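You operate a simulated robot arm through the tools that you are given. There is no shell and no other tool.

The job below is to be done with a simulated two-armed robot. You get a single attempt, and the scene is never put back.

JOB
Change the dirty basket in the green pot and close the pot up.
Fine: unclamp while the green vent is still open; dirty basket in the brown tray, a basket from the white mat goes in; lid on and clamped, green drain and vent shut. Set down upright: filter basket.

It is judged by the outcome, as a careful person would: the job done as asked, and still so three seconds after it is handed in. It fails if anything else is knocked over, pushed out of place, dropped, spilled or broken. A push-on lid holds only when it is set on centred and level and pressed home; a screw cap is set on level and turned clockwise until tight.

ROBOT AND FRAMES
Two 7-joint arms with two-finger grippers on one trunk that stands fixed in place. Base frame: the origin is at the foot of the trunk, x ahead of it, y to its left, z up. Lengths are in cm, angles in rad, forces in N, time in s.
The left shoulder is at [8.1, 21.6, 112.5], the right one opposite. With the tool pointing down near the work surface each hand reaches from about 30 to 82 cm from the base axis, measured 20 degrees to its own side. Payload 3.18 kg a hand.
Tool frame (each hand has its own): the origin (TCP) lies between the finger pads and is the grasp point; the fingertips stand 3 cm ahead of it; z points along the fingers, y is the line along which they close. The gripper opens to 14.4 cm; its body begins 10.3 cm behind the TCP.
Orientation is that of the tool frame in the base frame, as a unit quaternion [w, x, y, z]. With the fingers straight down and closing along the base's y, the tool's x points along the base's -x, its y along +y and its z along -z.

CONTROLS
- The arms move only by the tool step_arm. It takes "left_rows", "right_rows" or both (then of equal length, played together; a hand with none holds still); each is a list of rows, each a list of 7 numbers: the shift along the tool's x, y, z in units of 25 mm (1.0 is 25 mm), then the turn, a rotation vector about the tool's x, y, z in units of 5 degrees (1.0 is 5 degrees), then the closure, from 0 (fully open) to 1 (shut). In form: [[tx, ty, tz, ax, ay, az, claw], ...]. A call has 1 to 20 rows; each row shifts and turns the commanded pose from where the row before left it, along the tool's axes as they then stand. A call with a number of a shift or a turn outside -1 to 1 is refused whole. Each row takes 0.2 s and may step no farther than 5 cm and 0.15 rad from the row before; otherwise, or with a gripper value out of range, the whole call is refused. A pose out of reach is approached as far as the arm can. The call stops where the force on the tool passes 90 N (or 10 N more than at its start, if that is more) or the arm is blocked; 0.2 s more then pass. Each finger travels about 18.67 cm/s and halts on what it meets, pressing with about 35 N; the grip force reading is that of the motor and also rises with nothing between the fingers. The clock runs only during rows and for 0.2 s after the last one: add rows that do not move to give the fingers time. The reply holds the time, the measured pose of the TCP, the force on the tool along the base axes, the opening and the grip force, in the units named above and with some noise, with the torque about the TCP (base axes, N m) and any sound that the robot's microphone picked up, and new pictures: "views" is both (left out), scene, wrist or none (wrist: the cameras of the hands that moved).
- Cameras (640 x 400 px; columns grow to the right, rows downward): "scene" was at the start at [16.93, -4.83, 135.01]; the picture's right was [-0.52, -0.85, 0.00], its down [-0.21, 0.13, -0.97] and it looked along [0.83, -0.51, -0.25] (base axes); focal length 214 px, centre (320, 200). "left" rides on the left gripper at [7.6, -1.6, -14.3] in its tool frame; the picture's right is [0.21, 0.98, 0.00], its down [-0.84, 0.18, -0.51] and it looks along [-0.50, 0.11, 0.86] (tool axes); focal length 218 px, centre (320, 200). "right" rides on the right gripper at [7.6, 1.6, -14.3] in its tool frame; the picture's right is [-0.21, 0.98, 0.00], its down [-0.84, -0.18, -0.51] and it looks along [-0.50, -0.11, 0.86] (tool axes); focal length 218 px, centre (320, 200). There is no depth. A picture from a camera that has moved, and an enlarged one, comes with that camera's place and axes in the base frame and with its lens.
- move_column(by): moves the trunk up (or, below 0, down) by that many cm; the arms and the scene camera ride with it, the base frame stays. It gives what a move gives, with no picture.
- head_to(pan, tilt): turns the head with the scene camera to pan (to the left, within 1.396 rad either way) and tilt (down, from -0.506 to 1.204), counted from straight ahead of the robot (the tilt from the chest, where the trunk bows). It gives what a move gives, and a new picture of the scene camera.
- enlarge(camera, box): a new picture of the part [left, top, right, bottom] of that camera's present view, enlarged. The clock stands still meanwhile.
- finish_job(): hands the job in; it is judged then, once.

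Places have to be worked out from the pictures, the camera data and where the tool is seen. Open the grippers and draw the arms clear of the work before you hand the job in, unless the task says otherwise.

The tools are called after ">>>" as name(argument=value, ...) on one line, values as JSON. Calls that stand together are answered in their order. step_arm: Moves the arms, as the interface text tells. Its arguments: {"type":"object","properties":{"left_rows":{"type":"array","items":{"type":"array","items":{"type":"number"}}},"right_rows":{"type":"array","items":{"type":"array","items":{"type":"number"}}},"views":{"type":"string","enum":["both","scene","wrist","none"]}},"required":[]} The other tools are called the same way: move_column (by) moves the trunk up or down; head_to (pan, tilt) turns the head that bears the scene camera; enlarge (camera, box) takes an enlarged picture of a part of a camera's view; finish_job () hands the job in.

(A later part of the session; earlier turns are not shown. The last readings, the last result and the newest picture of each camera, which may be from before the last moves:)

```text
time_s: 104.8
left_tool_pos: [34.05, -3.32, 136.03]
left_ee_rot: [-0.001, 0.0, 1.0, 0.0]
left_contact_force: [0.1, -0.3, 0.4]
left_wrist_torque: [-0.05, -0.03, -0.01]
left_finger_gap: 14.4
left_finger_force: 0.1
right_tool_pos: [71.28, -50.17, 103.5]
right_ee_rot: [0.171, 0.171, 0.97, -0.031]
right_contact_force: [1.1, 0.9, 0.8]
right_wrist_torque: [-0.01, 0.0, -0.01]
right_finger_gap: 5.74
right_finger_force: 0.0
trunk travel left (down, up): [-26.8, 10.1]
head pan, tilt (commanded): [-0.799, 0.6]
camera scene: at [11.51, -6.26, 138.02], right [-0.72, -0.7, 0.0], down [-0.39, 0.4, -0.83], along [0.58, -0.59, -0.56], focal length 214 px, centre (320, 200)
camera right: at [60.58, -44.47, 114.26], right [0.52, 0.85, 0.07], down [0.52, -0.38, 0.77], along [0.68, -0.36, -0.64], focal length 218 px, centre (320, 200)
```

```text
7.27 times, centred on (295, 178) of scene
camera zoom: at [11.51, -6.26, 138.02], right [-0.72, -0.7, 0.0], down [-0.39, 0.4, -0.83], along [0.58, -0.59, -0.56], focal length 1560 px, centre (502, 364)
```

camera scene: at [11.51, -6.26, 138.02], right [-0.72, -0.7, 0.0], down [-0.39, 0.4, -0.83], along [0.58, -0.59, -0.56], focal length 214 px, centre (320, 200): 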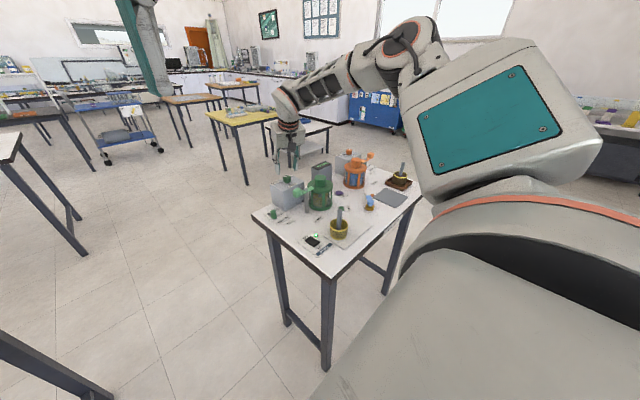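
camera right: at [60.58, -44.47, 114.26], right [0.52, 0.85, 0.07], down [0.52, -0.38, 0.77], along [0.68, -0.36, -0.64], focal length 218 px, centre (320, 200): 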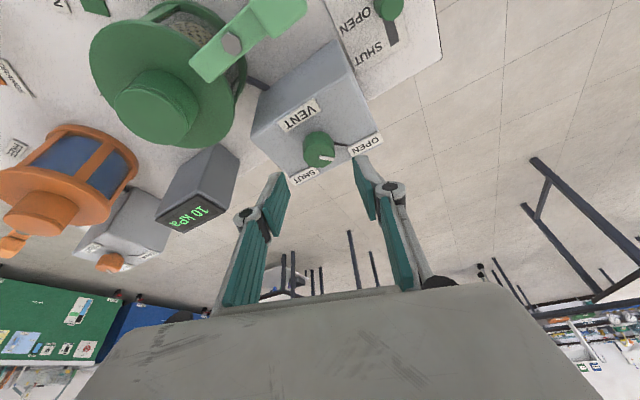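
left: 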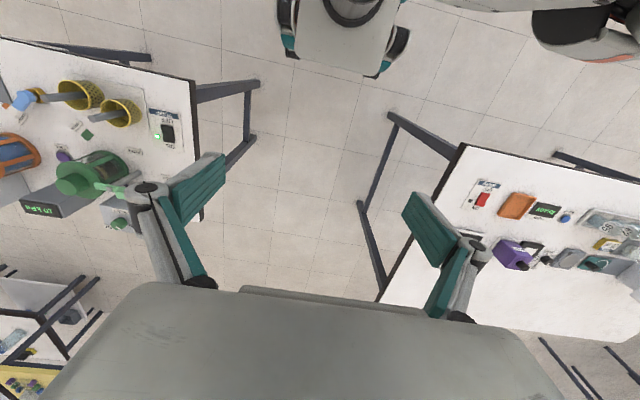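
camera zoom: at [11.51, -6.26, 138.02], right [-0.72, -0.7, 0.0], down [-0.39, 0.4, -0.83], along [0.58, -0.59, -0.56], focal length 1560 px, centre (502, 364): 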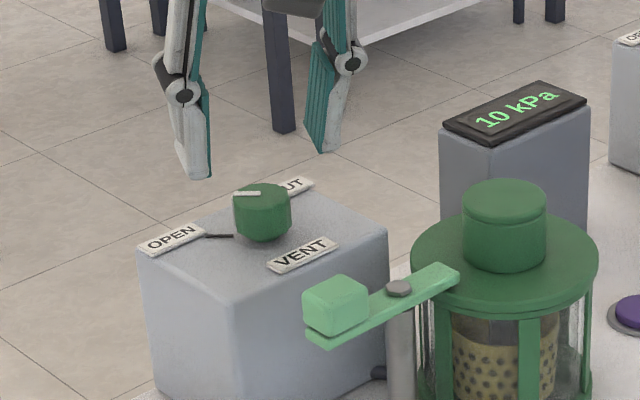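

The vent is clearly visible: pointer at the OPEN mark (+45°), SHUT mark at -45°, knob axis at about (72.05, -50.25). I will turn it clockwise in two 45° strokes; first I yaw to 0° and lower around the knob.

>>> step_arm(right_rows=[[0, 0, 0, -0.34, 0, -0.94, 0.6], [0, 0, 0, -0.34, 0, -0.94, 0.6], [0, 0, 0, -0.34, 0, -0.94, 0.6], [0, 0, 0, -0.34, 0, -0.94, 0.6], [0.179, -0.011, 0.453, 0, 0, 0, 0.6], [0.179, -0.011, 0.453, 0, 0, 0, 0.6], [0.15, -0.011, 0.38, 0, 0, 0, 0.6], [0, 0, 0, 0, 0, 0, 0.6]], views="both")

>>> enlarge(camera="right", box=[220, 60, 420, 220])

>>> enlarge(camera="scene", box=[260, 150, 330, 205])

```text
time_s: 106.6
left_tool_pos: [34.11, -3.42, 135.94]
left_ee_rot: [0.0, -0.001, 1.0, -0.001]
left_contact_force: [0.1, 0.3, -0.3]
left_wrist_torque: [0.0, -0.01, 0.02]
left_finger_gap: 14.39
left_finger_force: 0.1
right_tool_pos: [70.29, -50.61, 99.33]
right_ee_rot: [0.169, 0.095, 0.981, -0.015]
right_contact_force: [0.1, -0.9, 0.2]
right_wrist_torque: [0.0, 0.01, 0.0]
right_finger_gap: 5.77
right_finger_force: 0.0
right hand out of reach, approached as far as the arm can: row 3, 4
trunk travel left (down, up): [-26.8, 10.1]
head pan, tilt (commanded): [-0.799, 0.6]
camera scene: at [11.57, -6.28, 138.01], right [-0.72, -0.7, 0.0], down [-0.39, 0.41, -0.83], along [0.58, -0.59, -0.56], focal length 214 px, centre (320, 200)
camera right: at [58.8, -46.71, 110.28], right [0.38, 0.92, 0.07], down [0.58, -0.3, 0.76], along [0.72, -0.25, -0.65], focal length 218 px, centre (320, 200)
```

scene: 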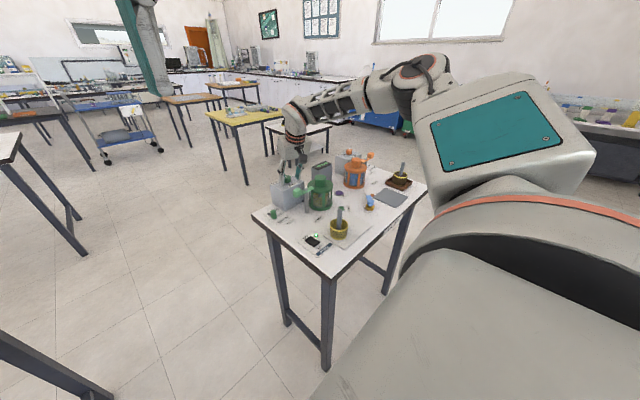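
right: 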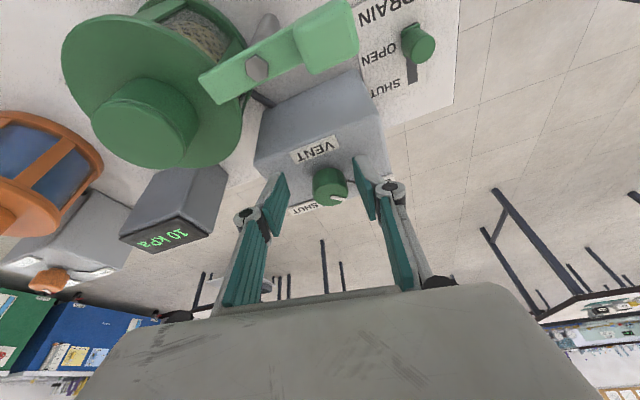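

```text
2.50 times, centred on (320, 140) of right
camera zoom: at [58.8, -46.71, 110.28], right [0.38, 0.92, 0.07], down [0.58, -0.3, 0.76], along [0.72, -0.25, -0.65], focal length 546 px, centre (320, 350)
```

zoom: 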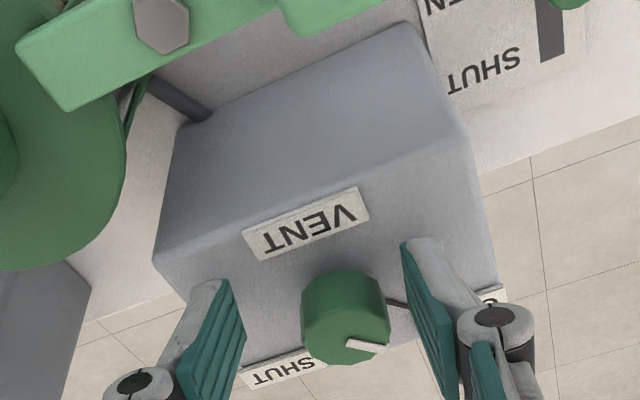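

```text
7.27 times, centred on (295, 178) of scene
camera zoom: at [11.57, -6.28, 138.01], right [-0.72, -0.7, 0.0], down [-0.39, 0.41, -0.83], along [0.58, -0.59, -0.56], focal length 1560 px, centre (502, 364)
```

zoom: 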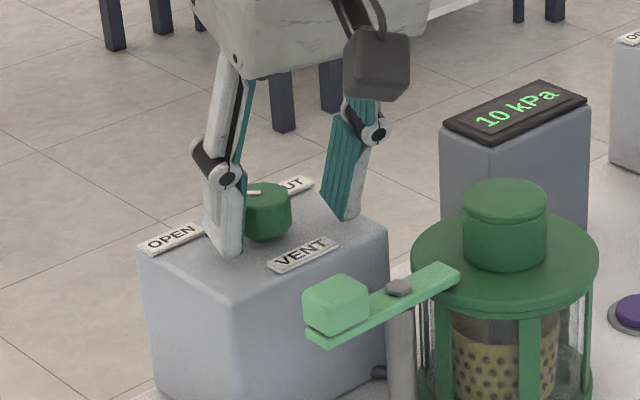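

Yaw above about -11° is out of reach here, so I'll work from about -18° clockwise instead. The knob axis reads (72.05, -50.28) again; I centre the fingers on it at a slightly greater height.

>>> step_arm(right_rows=[[-0.163, 0.172, -0.052, 0.234, 0, 0.66, 0.6], [-0.163, 0.172, -0.052, 0.234, 0, 0.66, 0.6], [0, 0, 0, 0, 0, 0, 0.6]], views="wrist")

>>> enlarge(camera="right", box=[220, 60, 420, 220])

>>> enlarge(camera="scene", box=[260, 150, 330, 205])

```text
time_s: 107.4
left_tool_pos: [34.11, -3.39, 135.96]
left_ee_rot: [0.0, -0.001, 1.0, -0.001]
left_contact_force: [-0.2, 0.4, -0.1]
left_wrist_torque: [0.01, 0.02, -0.01]
left_finger_gap: 14.4
left_finger_force: 0.0
right_tool_pos: [70.98, -49.97, 99.98]
right_ee_rot: [0.168, 0.156, 0.973, -0.024]
right_contact_force: [0.2, 0.4, -1.0]
right_wrist_torque: [0.03, 0.0, 0.03]
right_finger_gap: 5.73
right_finger_force: 0.2
trunk travel left (down, up): [-26.8, 10.1]
head pan, tilt (commanded): [-0.799, 0.6]
camera right: at [60.1, -44.71, 110.84], right [0.49, 0.87, 0.07], down [0.54, -0.37, 0.76], along [0.69, -0.33, -0.65], focal length 218 px, centre (320, 200)
```

right: 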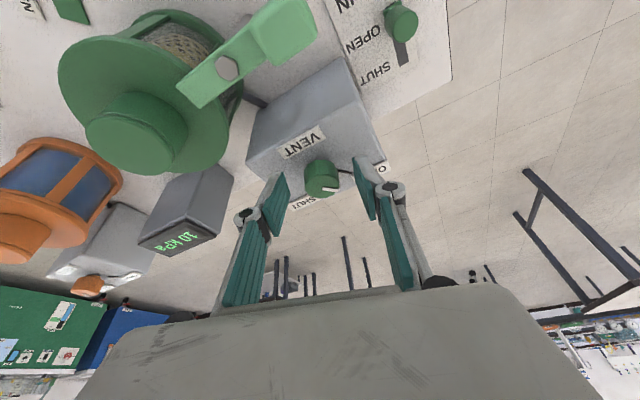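

```text
2.50 times, centred on (320, 140) of right
camera zoom: at [60.1, -44.71, 110.84], right [0.49, 0.87, 0.07], down [0.54, -0.37, 0.76], along [0.69, -0.33, -0.65], focal length 546 px, centre (320, 350)
```

zoom: 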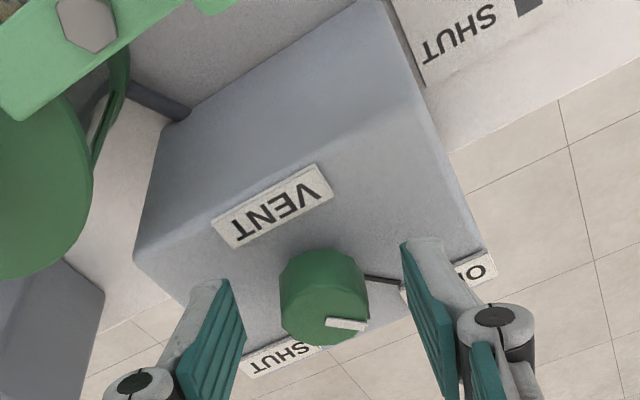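

```text
7.27 times, centred on (295, 178) of scene
camera zoom: at [11.56, -6.29, 138.0], right [-0.72, -0.7, 0.0], down [-0.39, 0.41, -0.83], along [0.58, -0.59, -0.56], focal length 1560 px, centre (502, 364)
```

zoom: 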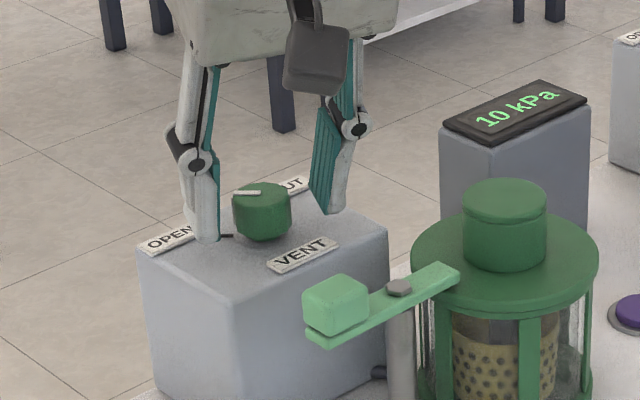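

The fingers are centred on the knob. I move 0.3 cm farther out and 0.25 cm lower for a fuller grip and close on it.

>>> step_arm(right_rows=[[-0.08, 0, 0.134, 0, 0, 0, 0.6], [0, 0, 0, 0, 0, 0, 0.68], [0, 0, 0, 0, 0, 0, 0.76], [0, 0, 0, 0, 0, 0, 1], [0, 0, 0, 0, 0, 0, 1]], views="wrist")

>>> enlarge(camera="right", box=[240, 80, 400, 220])

```text
time_s: 108.6
left_tool_pos: [34.06, -3.44, 135.9]
left_ee_rot: [0.0, -0.001, 1.0, -0.001]
left_contact_force: [-0.1, -0.1, 1.4]
left_wrist_torque: [0.02, 0.01, -0.01]
left_finger_gap: 14.39
left_finger_force: 0.1
right_tool_pos: [71.22, -49.87, 99.72]
right_ee_rot: [0.167, 0.155, 0.973, -0.025]
right_contact_force: [0.0, 0.8, 0.2]
right_wrist_torque: [0.04, 0.1, 0.01]
right_finger_gap: 2.95
right_finger_force: 45.3
trunk travel left (down, up): [-26.8, 10.1]
head pan, tilt (commanded): [-0.799, 0.6]
camera right: at [60.31, -44.76, 110.6], right [0.49, 0.87, 0.07], down [0.54, -0.37, 0.76], along [0.69, -0.33, -0.65], focal length 218 px, centre (320, 200)
```

right: 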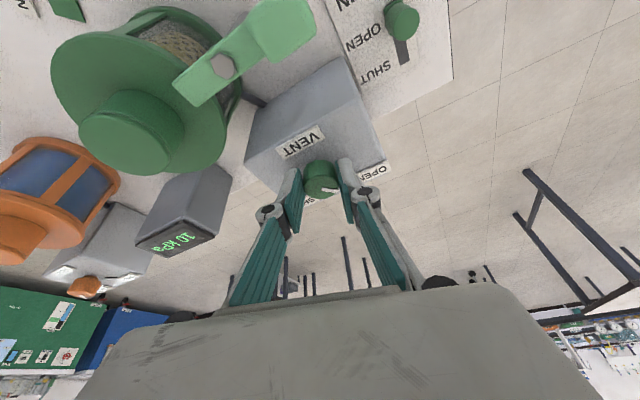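

```text
2.86 times, centred on (320, 150) of right
camera zoom: at [60.31, -44.76, 110.6], right [0.49, 0.87, 0.07], down [0.54, -0.37, 0.76], along [0.69, -0.33, -0.65], focal length 624 px, centre (320, 343)
```

zoom: 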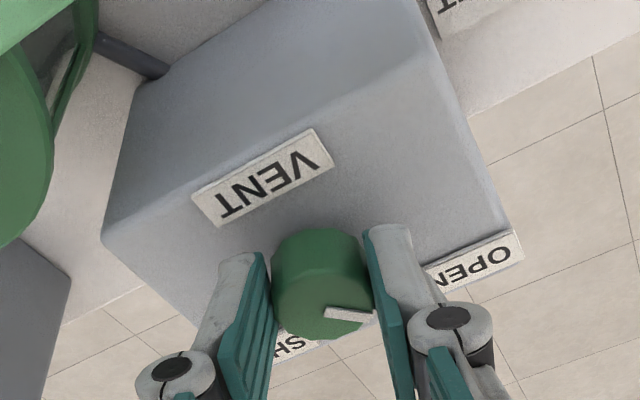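

Gripped at 2.95 cm. I turn clockwise 45° about the knob axis.

>>> step_arm(right_rows=[[0, 0.0276, 0, 0.334, 0, 0.942, 1], [0, 0.0276, 0, 0.334, 0, 0.942, 1], [0, 0.0276, 0, 0.334, 0, 0.942, 1], [0, 0.0276, 0, 0.334, 0, 0.942, 1], [0, 0.0276, 0, 0.334, 0, 0.942, 1], [0, 0.0276, 0, 0.334, 0, 0.942, 1], [0, 0.0276, 0, 0.334, 0, 0.942, 1], [0, 0.0276, 0, 0.334, 0, 0.942, 1], [0, 0.0276, 0, 0.334, 0, 0.942, 1], [0, 0, 0, 0, 0, 0, 1]], views="both")

>>> enlarge(camera="right", box=[240, 80, 400, 220])

>>> enlarge(camera="scene", box=[265, 160, 315, 200])

```text
time_s: 110.8
left_tool_pos: [34.19, -3.25, 135.95]
left_ee_rot: [-0.002, -0.001, 1.0, -0.002]
left_contact_force: [-0.4, 0.2, 0.1]
left_wrist_torque: [-0.01, 0.02, 0.0]
left_finger_gap: 14.4
left_finger_force: 0.1
right_tool_pos: [71.62, -49.38, 99.69]
right_ee_rot: [0.144, 0.515, 0.84, -0.088]
right_contact_force: [2.4, 12.5, -3.6]
right_wrist_torque: [0.77, -0.01, 0.05]
right_finger_gap: 2.92
right_finger_force: 45.2
trunk travel left (down, up): [-26.8, 10.1]
head pan, tilt (commanded): [-0.799, 0.6]
camera scene: at [11.63, -6.15, 138.01], right [-0.72, -0.7, 0.0], down [-0.39, 0.4, -0.83], along [0.57, -0.59, -0.56], focal length 214 px, centre (320, 200)
camera right: at [67.78, -37.97, 110.64], right [0.96, 0.27, 0.07], down [0.12, -0.64, 0.76], along [0.25, -0.72, -0.65], focal length 218 px, centre (320, 200)
```

scene: 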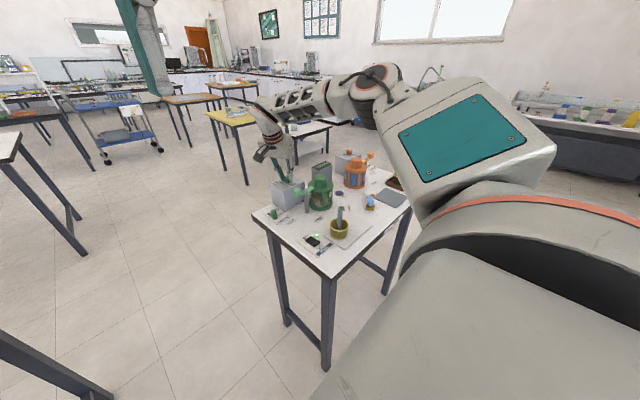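
right: 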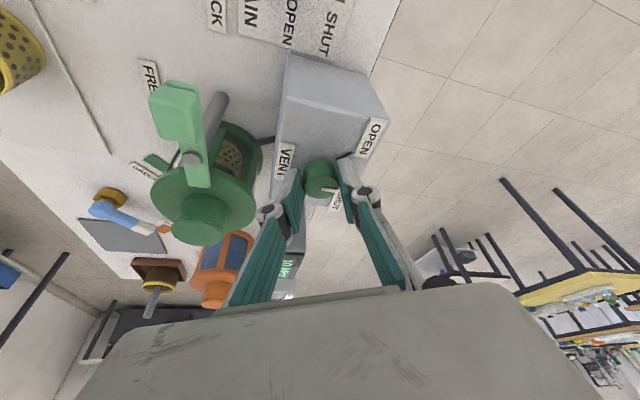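

```text
2.86 times, centred on (320, 150) of right
camera zoom: at [67.78, -37.97, 110.64], right [0.96, 0.27, 0.07], down [0.12, -0.64, 0.76], along [0.25, -0.72, -0.65], focal length 624 px, centre (320, 343)
```

zoom: 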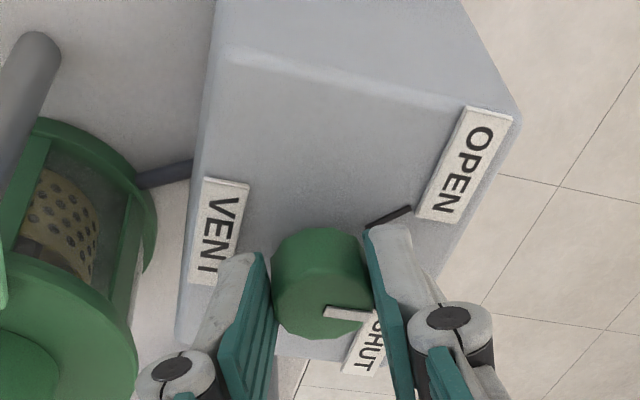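

```text
10.00 times, centred on (290, 180) of scene
camera zoom: at [11.63, -6.15, 138.01], right [-0.72, -0.7, 0.0], down [-0.39, 0.4, -0.83], along [0.57, -0.59, -0.56], focal length 2145 px, centre (620, 400)
```

zoom: 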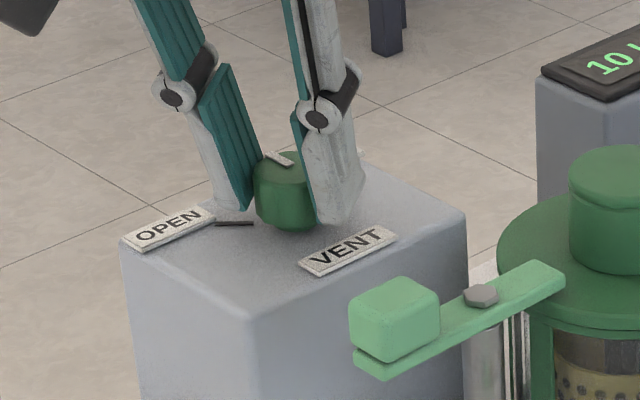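

The knob turned with the hand: the pointer is now at about 0°, halfway. I relieve the slight side load and continue clockwise another 25°.

>>> step_arm(right_rows=[[0.05, 0, -0.018, 0, 0, 0, 1], [0, 0.03, 0, 0.334, 0, 0.942, 1], [0, 0.03, 0, 0.334, 0, 0.942, 1], [0, 0.03, 0, 0.334, 0, 0.942, 1], [0, 0.03, 0, 0.334, 0, 0.942, 1], [0, 0.03, 0, 0.334, 0, 0.942, 1], [0, 0, 0, 0, 0, 0, 1]], views="both")

>>> enlarge(camera="right", box=[240, 80, 400, 220])

>>> enlarge(camera="scene", box=[265, 160, 315, 200])

```text
time_s: 112.1
left_tool_pos: [34.7, -3.77, 135.71]
left_ee_rot: [-0.003, 0.0, 1.0, 0.0]
left_contact_force: [0.2, -0.4, 0.3]
left_wrist_torque: [0.11, -0.11, 0.01]
left_finger_gap: 14.4
left_finger_force: 0.1
right_tool_pos: [71.82, -49.09, 99.73]
right_ee_rot: [0.14, 0.643, 0.746, -0.099]
right_contact_force: [51.8, 12.4, -25.2]
right_wrist_torque: [-0.15, -0.93, 0.74]
right_finger_gap: 2.87
right_finger_force: 44.9
right hand out of reach, approached as far as the arm can: row 4, 5, 6
trunk travel left (down, up): [-26.8, 10.1]
head pan, tilt (commanded): [-0.799, 0.6]
stopped in row 6 (right hand): the force on the tool passed its limit at 92 N (the readings are from after the stop); the commanded pose is now the measured one
camera scene: at [12.25, -6.54, 137.89], right [-0.72, -0.7, 0.0], down [-0.4, 0.41, -0.82], along [0.57, -0.59, -0.57], focal length 214 px, centre (320, 200)
camera right: at [71.4, -36.96, 110.79], right [0.99, -0.04, 0.1], down [-0.11, -0.65, 0.76], along [0.03, -0.76, -0.65], focal length 218 px, centre (320, 200)
```

scene: 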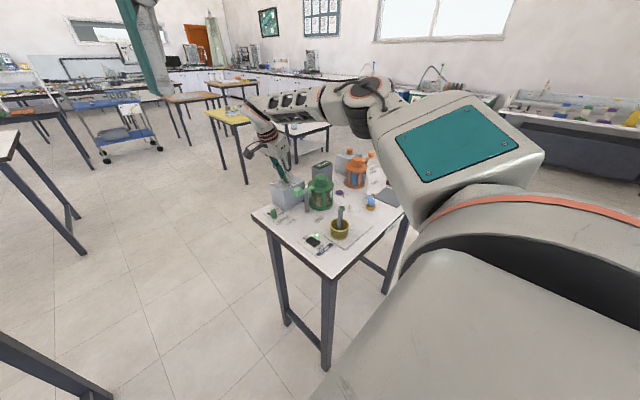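
right: 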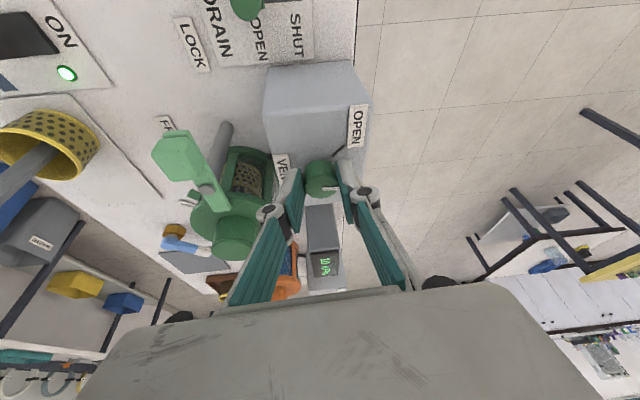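

```text
2.86 times, centred on (320, 150) of right
camera zoom: at [71.4, -36.96, 110.79], right [0.99, -0.04, 0.1], down [-0.11, -0.65, 0.76], along [0.03, -0.76, -0.65], focal length 624 px, centre (320, 343)
```

zoom: 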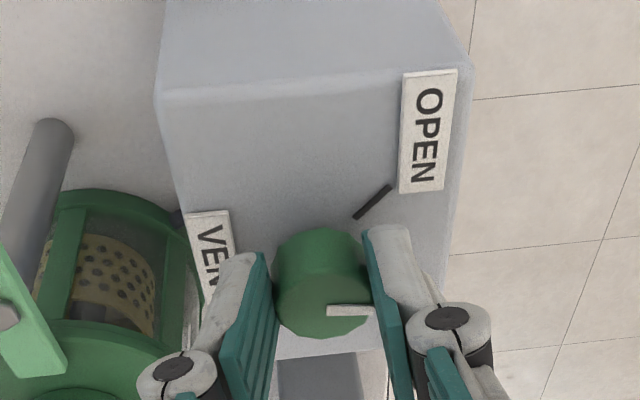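

```text
10.00 times, centred on (290, 180) of scene
camera zoom: at [12.25, -6.54, 137.89], right [-0.72, -0.7, 0.0], down [-0.4, 0.41, -0.82], along [0.57, -0.59, -0.57], focal length 2145 px, centre (620, 400)
```

zoom: 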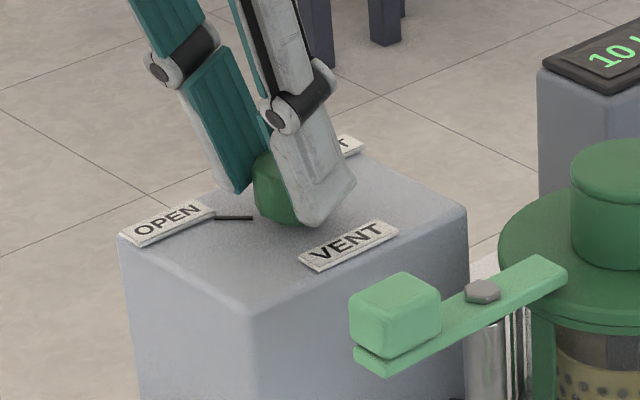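

The arm hit its reach limit and strained against the knob at about -82° yaw; pointer is now around -20°. I release the grip to relieve the load.

>>> step_arm(right_rows=[[0, 0, 0, 0, 0, 0, 0.76], [0, 0, 0, 0, 0, 0, 0.7], [0, 0, 0, 0, 0, 0, 0.62], [0, 0, 0, 0, 0, 0, 0.6], [0, 0, 0, 0, 0, 0, 0.6]], views="both")

>>> enlarge(camera="right", box=[240, 80, 400, 220])

>>> enlarge(camera="scene", box=[265, 160, 315, 200])

```text
time_s: 113.3
left_tool_pos: [34.2, -3.43, 135.93]
left_ee_rot: [0.0, -0.002, 1.0, -0.001]
left_contact_force: [0.4, 0.8, 0.4]
left_wrist_torque: [0.02, 0.02, 0.02]
left_finger_gap: 14.38
left_finger_force: 0.0
right_tool_pos: [70.94, -49.26, 100.38]
right_ee_rot: [0.138, 0.649, 0.741, -0.103]
right_contact_force: [-0.8, 0.2, -0.5]
right_wrist_torque: [0.03, -0.01, -0.04]
right_finger_gap: 5.75
right_finger_force: 0.1
trunk travel left (down, up): [-26.8, 10.1]
head pan, tilt (commanded): [-0.799, 0.6]
camera scene: at [11.57, -6.28, 138.01], right [-0.72, -0.7, 0.0], down [-0.39, 0.41, -0.83], along [0.58, -0.59, -0.56], focal length 214 px, centre (320, 200)
camera right: at [70.75, -37.2, 111.29], right [0.99, -0.06, 0.1], down [-0.12, -0.64, 0.76], along [0.02, -0.76, -0.65], focal length 218 px, centre (320, 200)
```

scene: 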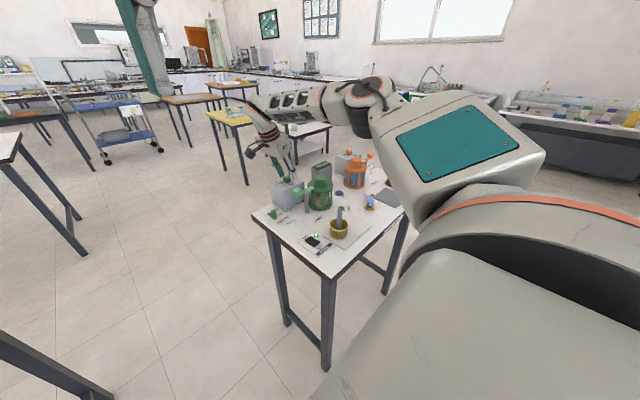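
right: 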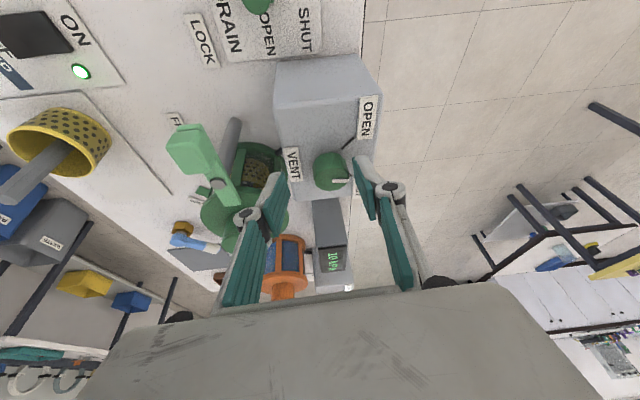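

```text
2.86 times, centred on (320, 150) of right
camera zoom: at [70.75, -37.2, 111.29], right [0.99, -0.06, 0.1], down [-0.12, -0.64, 0.76], along [0.02, -0.76, -0.65], focal length 624 px, centre (320, 343)
```

zoom: 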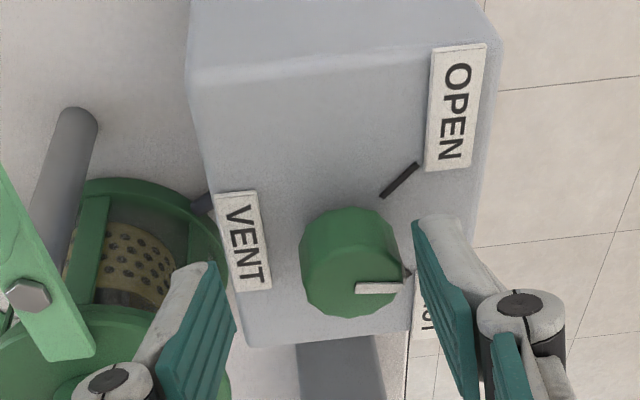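

```text
10.00 times, centred on (290, 180) of scene
camera zoom: at [11.57, -6.28, 138.01], right [-0.72, -0.7, 0.0], down [-0.39, 0.41, -0.83], along [0.58, -0.59, -0.56], focal length 2145 px, centre (620, 400)
```

zoom: 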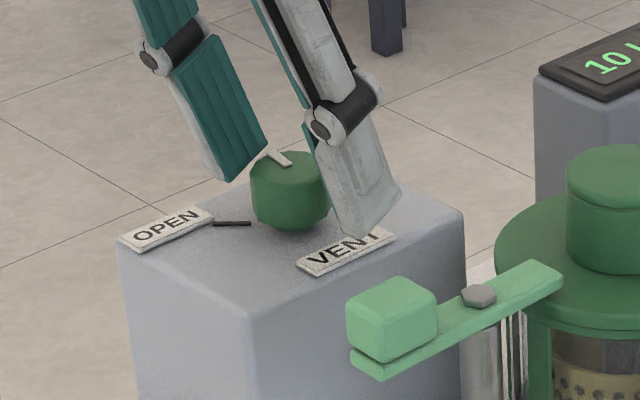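

The hand is free; the pointer has come past 0° to roughly -5 to -15°. I lift off, turn the hand back counter-clockwise about 60°, and regrip for a second stroke.

>>> step_arm(right_rows=[[-0.271, 0.02, -0.752, 0, 0, 0, 0.6], [-0.271, 0.02, -0.752, 0, 0, 0, 0.6], [0, 0, 0, -0.338, 0.027, -0.941, 0.6], [0, 0, 0, -0.338, 0.027, -0.941, 0.6], [0, 0, 0, -0.338, 0.027, -0.941, 0.6], [0, 0, 0, -0.338, 0.027, -0.941, 0.6], [0, 0, 0, -0.338, 0.027, -0.941, 0.6], [0, 0, 0, -0.338, 0.027, -0.941, 0.6], [0, 0, 0, -0.338, 0.027, -0.941, 0.6], [0, 0, 0, -0.338, 0.027, -0.941, 0.6], [0, 0, 0, -0.338, 0.027, -0.941, 0.6], [0, 0, 0, -0.338, 0.027, -0.941, 0.6], [0, 0, 0, -0.338, 0.027, -0.941, 0.6], [0, 0, 0, -0.338, 0.027, -0.941, 0.6], [0, 0, 0, 0, 0, 0, 0.6]], views="both")

>>> enlarge(camera="right", box=[240, 60, 400, 200])

>>> enlarge(camera="scene", box=[265, 160, 315, 200])

```text
time_s: 116.5
left_tool_pos: [34.08, -3.29, 135.96]
left_ee_rot: [-0.001, -0.001, 1.0, -0.001]
left_contact_force: [0.2, 0.0, -0.3]
left_wrist_torque: [-0.02, 0.02, -0.01]
left_finger_gap: 14.41
left_finger_force: 0.0
right_tool_pos: [71.11, -49.47, 104.38]
right_ee_rot: [0.172, 0.191, 0.966, -0.02]
right_contact_force: [0.1, 0.8, -0.9]
right_wrist_torque: [0.01, -0.03, 0.03]
right_finger_gap: 5.77
right_finger_force: 0.1
trunk travel left (down, up): [-26.8, 10.1]
head pan, tilt (commanded): [-0.799, 0.6]
camera scene: at [11.57, -6.27, 138.01], right [-0.72, -0.7, 0.0], down [-0.39, 0.41, -0.83], along [0.58, -0.59, -0.56], focal length 214 px, centre (320, 200)
camera right: at [60.49, -43.58, 115.28], right [0.55, 0.83, 0.1], down [0.5, -0.42, 0.76], along [0.67, -0.37, -0.65], focal length 218 px, centre (320, 200)
```

scene: 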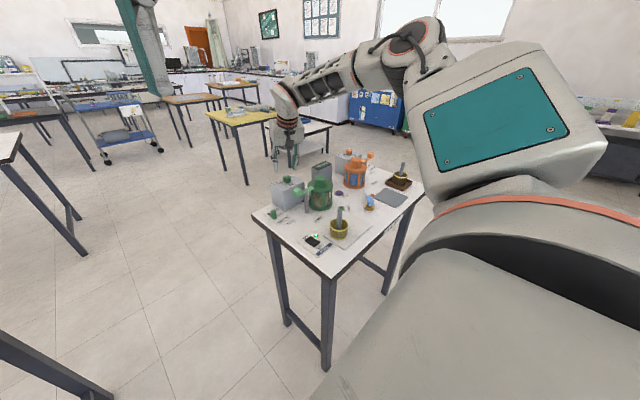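
right: 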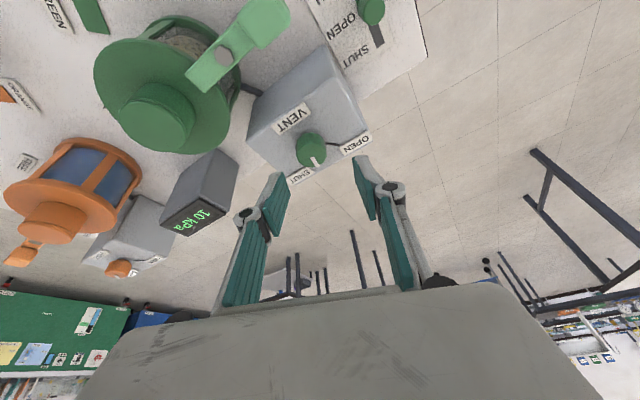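

```text
2.86 times, centred on (320, 130) of right
camera zoom: at [60.49, -43.58, 115.28], right [0.55, 0.83, 0.1], down [0.5, -0.42, 0.76], along [0.67, -0.37, -0.65], focal length 624 px, centre (320, 400)
```

zoom: 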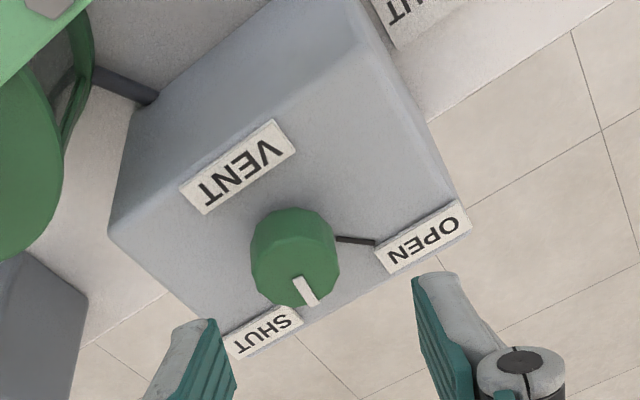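

```text
10.00 times, centred on (290, 180) of scene
camera zoom: at [11.57, -6.27, 138.01], right [-0.72, -0.7, 0.0], down [-0.39, 0.41, -0.83], along [0.58, -0.59, -0.56], focal length 2145 px, centre (620, 400)
```

zoom: 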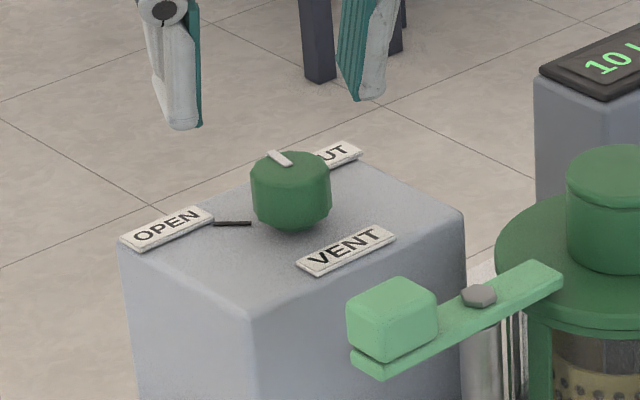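

The pointer now reads about -5°; roughly 40° remain to the SHUT mark. I reposition over the knob at yaw -18° and lower again.

>>> step_arm(right_rows=[[0, 0, 0, -0.338, 0.027, -0.941, 0.6], [0.163, -0.08, 0.6, 0, 0, 0, 0.6], [0.163, -0.08, 0.6, 0, 0, 0, 0.6], [0.163, -0.08, 0.6, 0, 0, 0, 0.6], [0, 0, 0, 0, 0, 0, 0.6]], views="both")

>>> enlarge(camera="right", box=[240, 80, 400, 220])

>>> enlarge(camera="scene", box=[265, 160, 315, 200])

```text
time_s: 117.7
left_tool_pos: [33.92, -3.37, 136.03]
left_ee_rot: [-0.001, 0.0, 1.0, -0.001]
left_contact_force: [0.3, 0.1, 0.6]
left_wrist_torque: [0.03, 0.01, 0.0]
left_finger_gap: 14.38
left_finger_force: 0.0
right_tool_pos: [71.39, -49.88, 99.67]
right_ee_rot: [0.173, 0.149, 0.973, -0.012]
right_contact_force: [0.4, 0.1, 0.0]
right_wrist_torque: [-0.01, -0.01, 0.02]
right_finger_gap: 5.75
right_finger_force: 0.0
trunk travel left (down, up): [-26.8, 10.1]
head pan, tilt (commanded): [-0.799, 0.6]
camera scene: at [11.54, -6.27, 138.01], right [-0.72, -0.7, 0.0], down [-0.39, 0.41, -0.83], along [0.58, -0.59, -0.56], focal length 214 px, centre (320, 200)
camera right: at [60.31, -44.98, 110.58], right [0.47, 0.87, 0.1], down [0.53, -0.38, 0.76], along [0.7, -0.31, -0.65], focal length 218 px, centre (320, 200)
```

scene: 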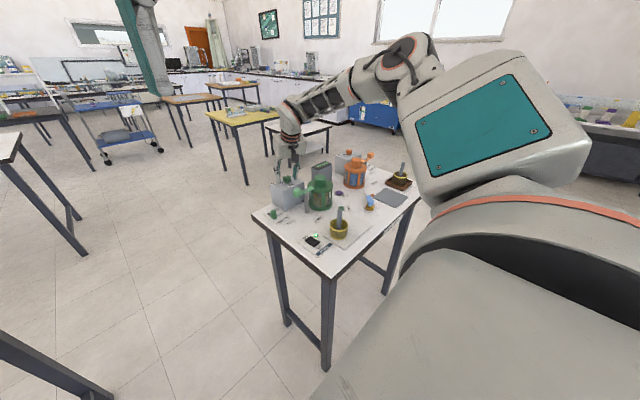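
right: 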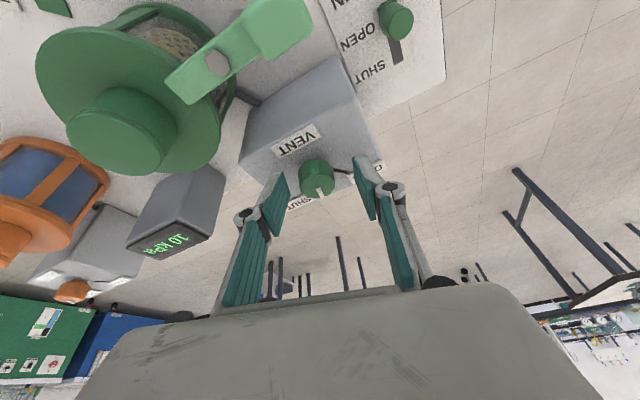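

```text
2.86 times, centred on (320, 150) of right
camera zoom: at [60.31, -44.98, 110.58], right [0.47, 0.87, 0.1], down [0.53, -0.38, 0.76], along [0.7, -0.31, -0.65], focal length 624 px, centre (320, 343)
```

zoom: 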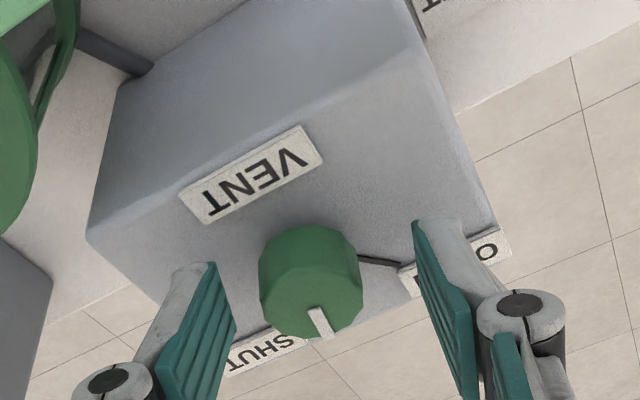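

```text
10.00 times, centred on (290, 180) of scene
camera zoom: at [11.54, -6.27, 138.01], right [-0.72, -0.7, 0.0], down [-0.39, 0.41, -0.83], along [0.58, -0.59, -0.56], focal length 2145 px, centre (620, 400)
```

zoom: 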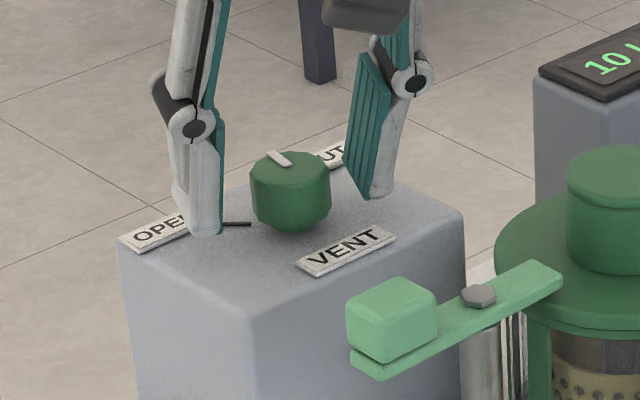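

I recentre by 0.18 cm, close on the knob, and turn clockwise 40°.

>>> step_arm(right_rows=[[0, -0.072, 0, 0, 0, 0, 0.62], [0, 0, 0, 0, 0, 0, 0.72], [0, 0, 0, 0, 0, 0, 1], [0, 0, 0, 0, 0, 0, 1], [0, 0, 0, 0, 0, 0, 1], [0.006, 0.0276, -0.002, 0.338, 0, 0.941, 1], [0.006, 0.0276, -0.002, 0.338, 0, 0.941, 1], [0.006, 0.0276, -0.002, 0.338, 0, 0.941, 1], [0.006, 0.0276, -0.002, 0.338, 0, 0.941, 1], [0.006, 0.0276, -0.002, 0.338, 0, 0.941, 1], [0.006, 0.0276, -0.002, 0.338, 0, 0.941, 1], [0.006, 0.0276, -0.002, 0.338, 0, 0.941, 1], [0.006, 0.0276, -0.002, 0.338, 0, 0.941, 1], [0, 0, 0, 0, 0, 0, 1]], views="both")

>>> enlarge(camera="right", box=[240, 80, 400, 220])

>>> enlarge(camera="scene", box=[265, 160, 315, 200])

```text
time_s: 120.7
left_tool_pos: [34.55, -3.45, 135.87]
left_ee_rot: [-0.002, -0.001, 1.0, -0.001]
left_contact_force: [-0.7, 0.5, -0.2]
left_wrist_torque: [-0.02, 0.01, 0.02]
left_finger_gap: 14.4
left_finger_force: 0.2
right_tool_pos: [71.5, -49.6, 99.66]
right_ee_rot: [0.147, 0.473, 0.866, -0.069]
right_contact_force: [20.9, 2.2, -7.8]
right_wrist_torque: [-0.69, -0.9, 0.14]
right_finger_gap: 2.86
right_finger_force: 45.2
trunk travel left (down, up): [-26.8, 10.1]
head pan, tilt (commanded): [-0.799, 0.6]
camera scene: at [11.86, -6.3, 137.97], right [-0.72, -0.7, 0.0], down [-0.4, 0.41, -0.82], along [0.57, -0.59, -0.57], focal length 214 px, centre (320, 200)
camera right: at [66.43, -38.84, 110.81], right [0.93, 0.36, 0.09], down [0.18, -0.64, 0.75], along [0.33, -0.68, -0.66], focal length 218 px, centre (320, 200)
```

scene: 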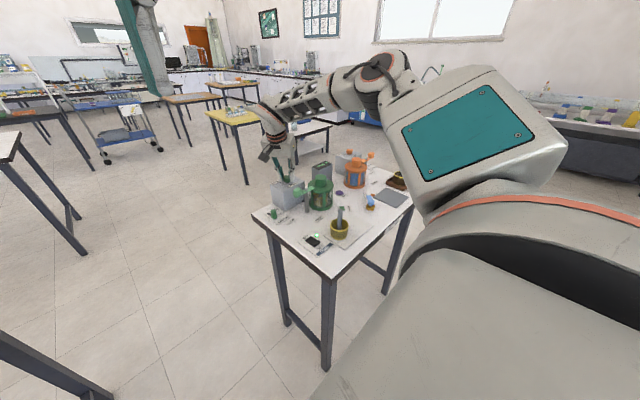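
right: 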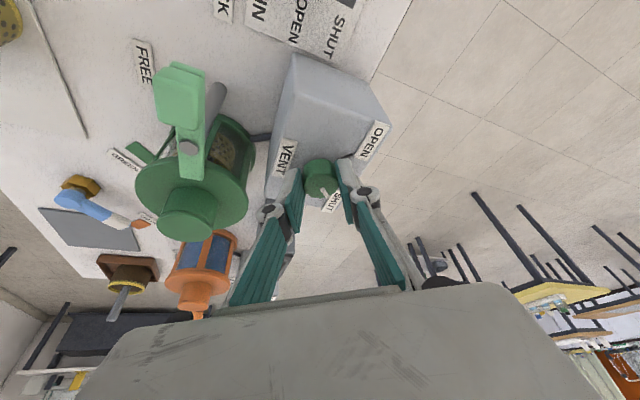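

```text
2.86 times, centred on (320, 150) of right
camera zoom: at [66.43, -38.84, 110.81], right [0.93, 0.36, 0.09], down [0.18, -0.64, 0.75], along [0.33, -0.68, -0.66], focal length 624 px, centre (320, 343)
```

zoom: 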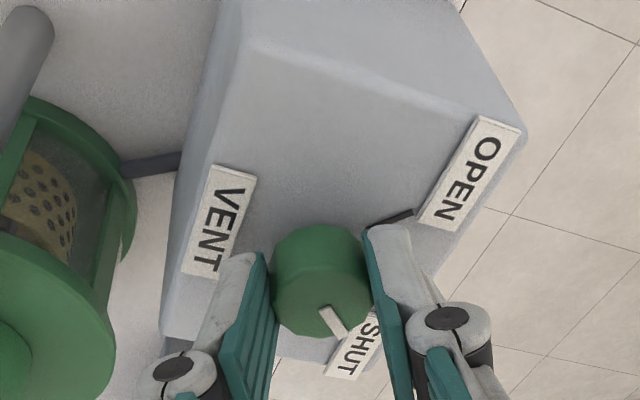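

```text
10.00 times, centred on (290, 180) of scene
camera zoom: at [11.86, -6.3, 137.97], right [-0.72, -0.7, 0.0], down [-0.4, 0.41, -0.82], along [0.57, -0.59, -0.57], focal length 2145 px, centre (620, 400)
```

zoom: 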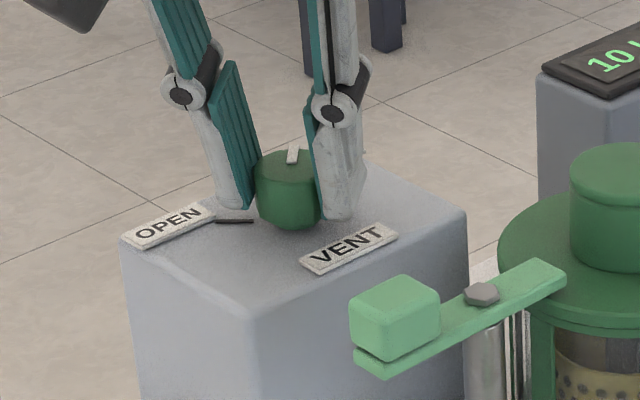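

The pointer is now near -43°, almost at SHUT. I relieve the side load and add a final 5° turn, then release.

>>> step_arm(right_rows=[[-0.03, 0.05, 0.011, 0.338, 0, 0.941, 1], [0, 0.015, 0, 0.12, 0, 0.33, 1], [0, 0, 0, 0, 0, 0, 1], [0, 0, 0, 0, 0, 0, 0.76], [0, 0, 0, 0, 0, 0, 0.68], [0, 0, 0, 0, 0, 0, 0.6], [0, 0, 0, 0, 0, 0, 0.6]], views="wrist")

>>> enlarge(camera="right", box=[240, 80, 400, 220])

>>> enlarge(camera="scene", box=[265, 160, 315, 200])

```text
time_s: 122.3
left_tool_pos: [34.12, -3.28, 136.04]
left_ee_rot: [0.0, -0.001, 1.0, -0.001]
left_contact_force: [0.4, 0.3, 0.2]
left_wrist_torque: [0.04, 0.01, -0.02]
left_finger_gap: 14.39
left_finger_force: 0.1
right_tool_pos: [71.63, -49.62, 99.76]
right_ee_rot: [0.142, 0.524, 0.836, -0.077]
right_contact_force: [-0.2, 0.0, 0.1]
right_wrist_torque: [-0.02, 0.0, -0.01]
right_finger_gap: 5.75
right_finger_force: 0.0
trunk travel left (down, up): [-26.8, 10.1]
head pan, tilt (commanded): [-0.799, 0.6]
camera right: at [67.75, -38.34, 110.96], right [0.96, 0.25, 0.09], down [0.11, -0.66, 0.75], along [0.24, -0.71, -0.66], focal length 218 px, centre (320, 200)
```

right: 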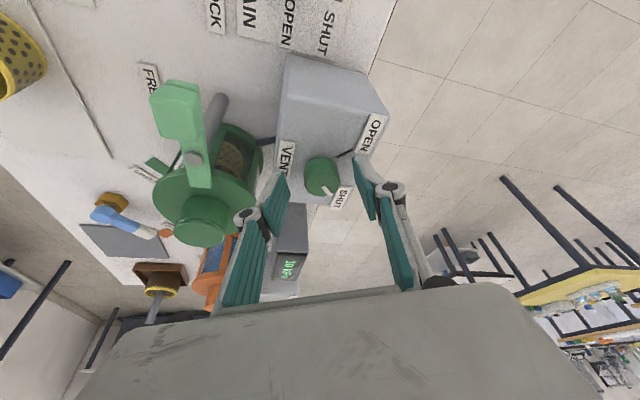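

```text
2.86 times, centred on (320, 150) of right
camera zoom: at [67.75, -38.34, 110.96], right [0.96, 0.25, 0.09], down [0.11, -0.66, 0.75], along [0.24, -0.71, -0.66], focal length 624 px, centre (320, 343)
```

zoom: 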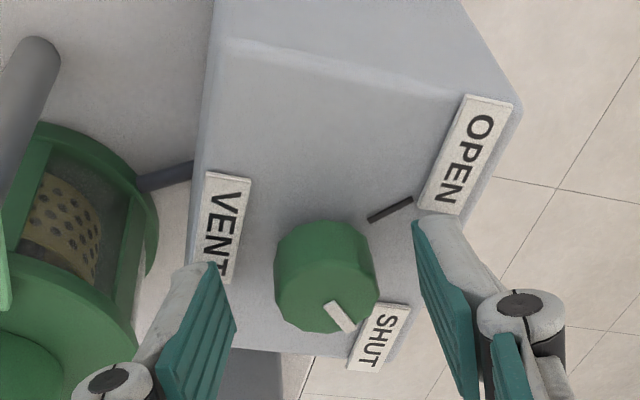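

```text
10.00 times, centred on (290, 180) of scene
camera zoom: at [11.56, -6.28, 138.01], right [-0.72, -0.7, 0.0], down [-0.39, 0.41, -0.83], along [0.58, -0.59, -0.56], focal length 2145 px, centre (620, 400)
```

zoom: 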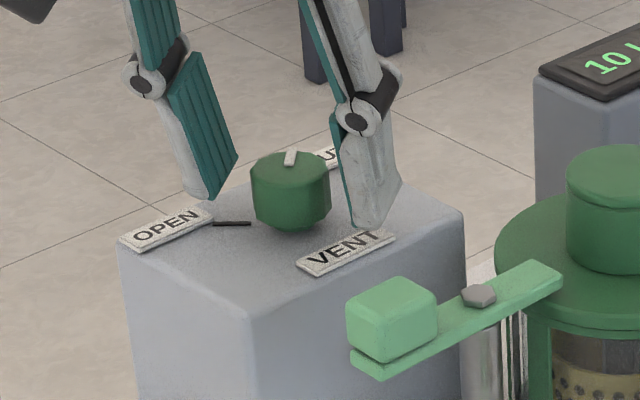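

The pointer now reads -45°, exactly toward SHUT. I lift off the knob and swing the hand back toward yaw -16° with less tilt, ready for the drain slider.

>>> step_arm(right_rows=[[-0.255, 0.016, -0.758, 0, 0, 0, 0.6], [-0.255, 0.016, -0.758, 0, 0, 0, 0.6], [0, 0, 0, -0.318, -0.02, -0.947, 0.7], [0, 0, 0, -0.318, -0.02, -0.947, 0.8], [0, 0, 0, -0.318, -0.02, -0.947, 1], [0, 0, 0, -0.318, -0.02, -0.947, 1], [0, 0, 0, -0.318, -0.02, -0.947, 1], [0, 0, 0, -0.318, -0.02, -0.947, 1], [0, 0, 0, -0.318, -0.02, -0.947, 1], [0, 0, 0, -0.318, -0.02, -0.947, 1], [0, 0, 0, -0.318, -0.02, -0.947, 1], [0, 0, 0, 0, 0, 0, 1]], views="both")

>>> enlarge(camera="right", box=[240, 60, 400, 200])

>>> enlarge(camera="scene", box=[265, 160, 315, 200])

```text
time_s: 124.9
left_tool_pos: [34.12, -3.3, 136.06]
left_ee_rot: [0.0, -0.001, 1.0, -0.001]
left_contact_force: [-0.5, -0.8, -1.0]
left_wrist_torque: [0.01, 0.0, -0.01]
left_finger_gap: 14.42
left_finger_force: 0.0
right_tool_pos: [71.64, -49.51, 103.66]
right_ee_rot: [0.175, 0.162, 0.971, -0.025]
right_contact_force: [0.8, 0.0, -0.8]
right_wrist_torque: [0.02, 0.01, 0.01]
right_finger_gap: 0.01
right_finger_force: 31.0
trunk travel left (down, up): [-26.8, 10.1]
head pan, tilt (commanded): [-0.799, 0.6]
camera scene: at [11.58, -6.27, 138.0], right [-0.72, -0.7, 0.0], down [-0.39, 0.41, -0.83], along [0.58, -0.59, -0.56], focal length 214 px, centre (320, 200)
camera right: at [60.72, -44.13, 114.5], right [0.5, 0.86, 0.08], down [0.52, -0.38, 0.77], along [0.69, -0.34, -0.64], focal length 218 px, centre (320, 200)
```

scene: 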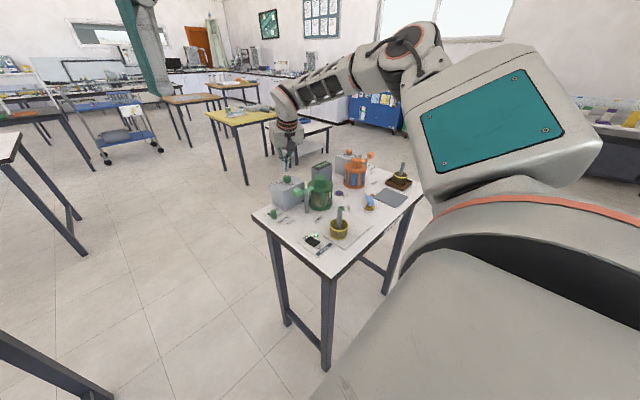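
right: 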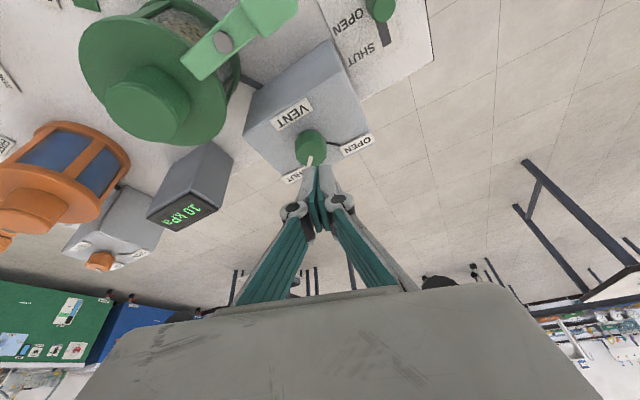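

```text
2.86 times, centred on (320, 130) of right
camera zoom: at [60.72, -44.13, 114.5], right [0.5, 0.86, 0.08], down [0.52, -0.38, 0.77], along [0.69, -0.34, -0.64], focal length 624 px, centre (320, 400)
```

zoom: 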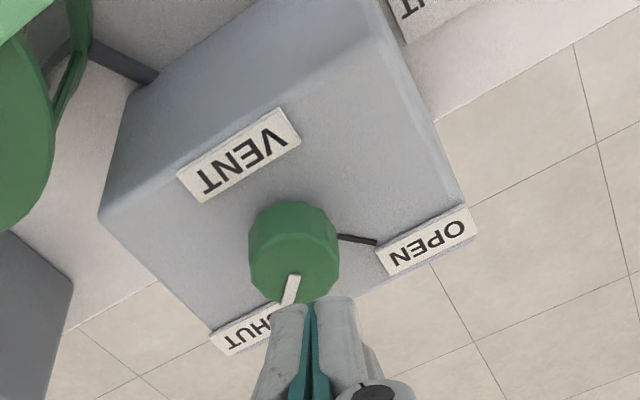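

```text
10.00 times, centred on (290, 180) of scene
camera zoom: at [11.58, -6.27, 138.0], right [-0.72, -0.7, 0.0], down [-0.39, 0.41, -0.83], along [0.58, -0.59, -0.56], focal length 2145 px, centre (620, 400)
```

zoom: 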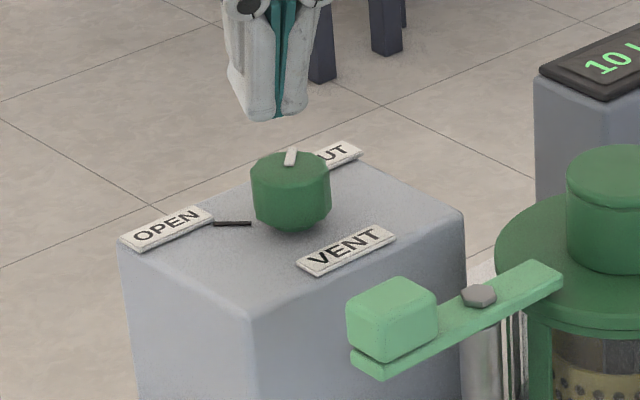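

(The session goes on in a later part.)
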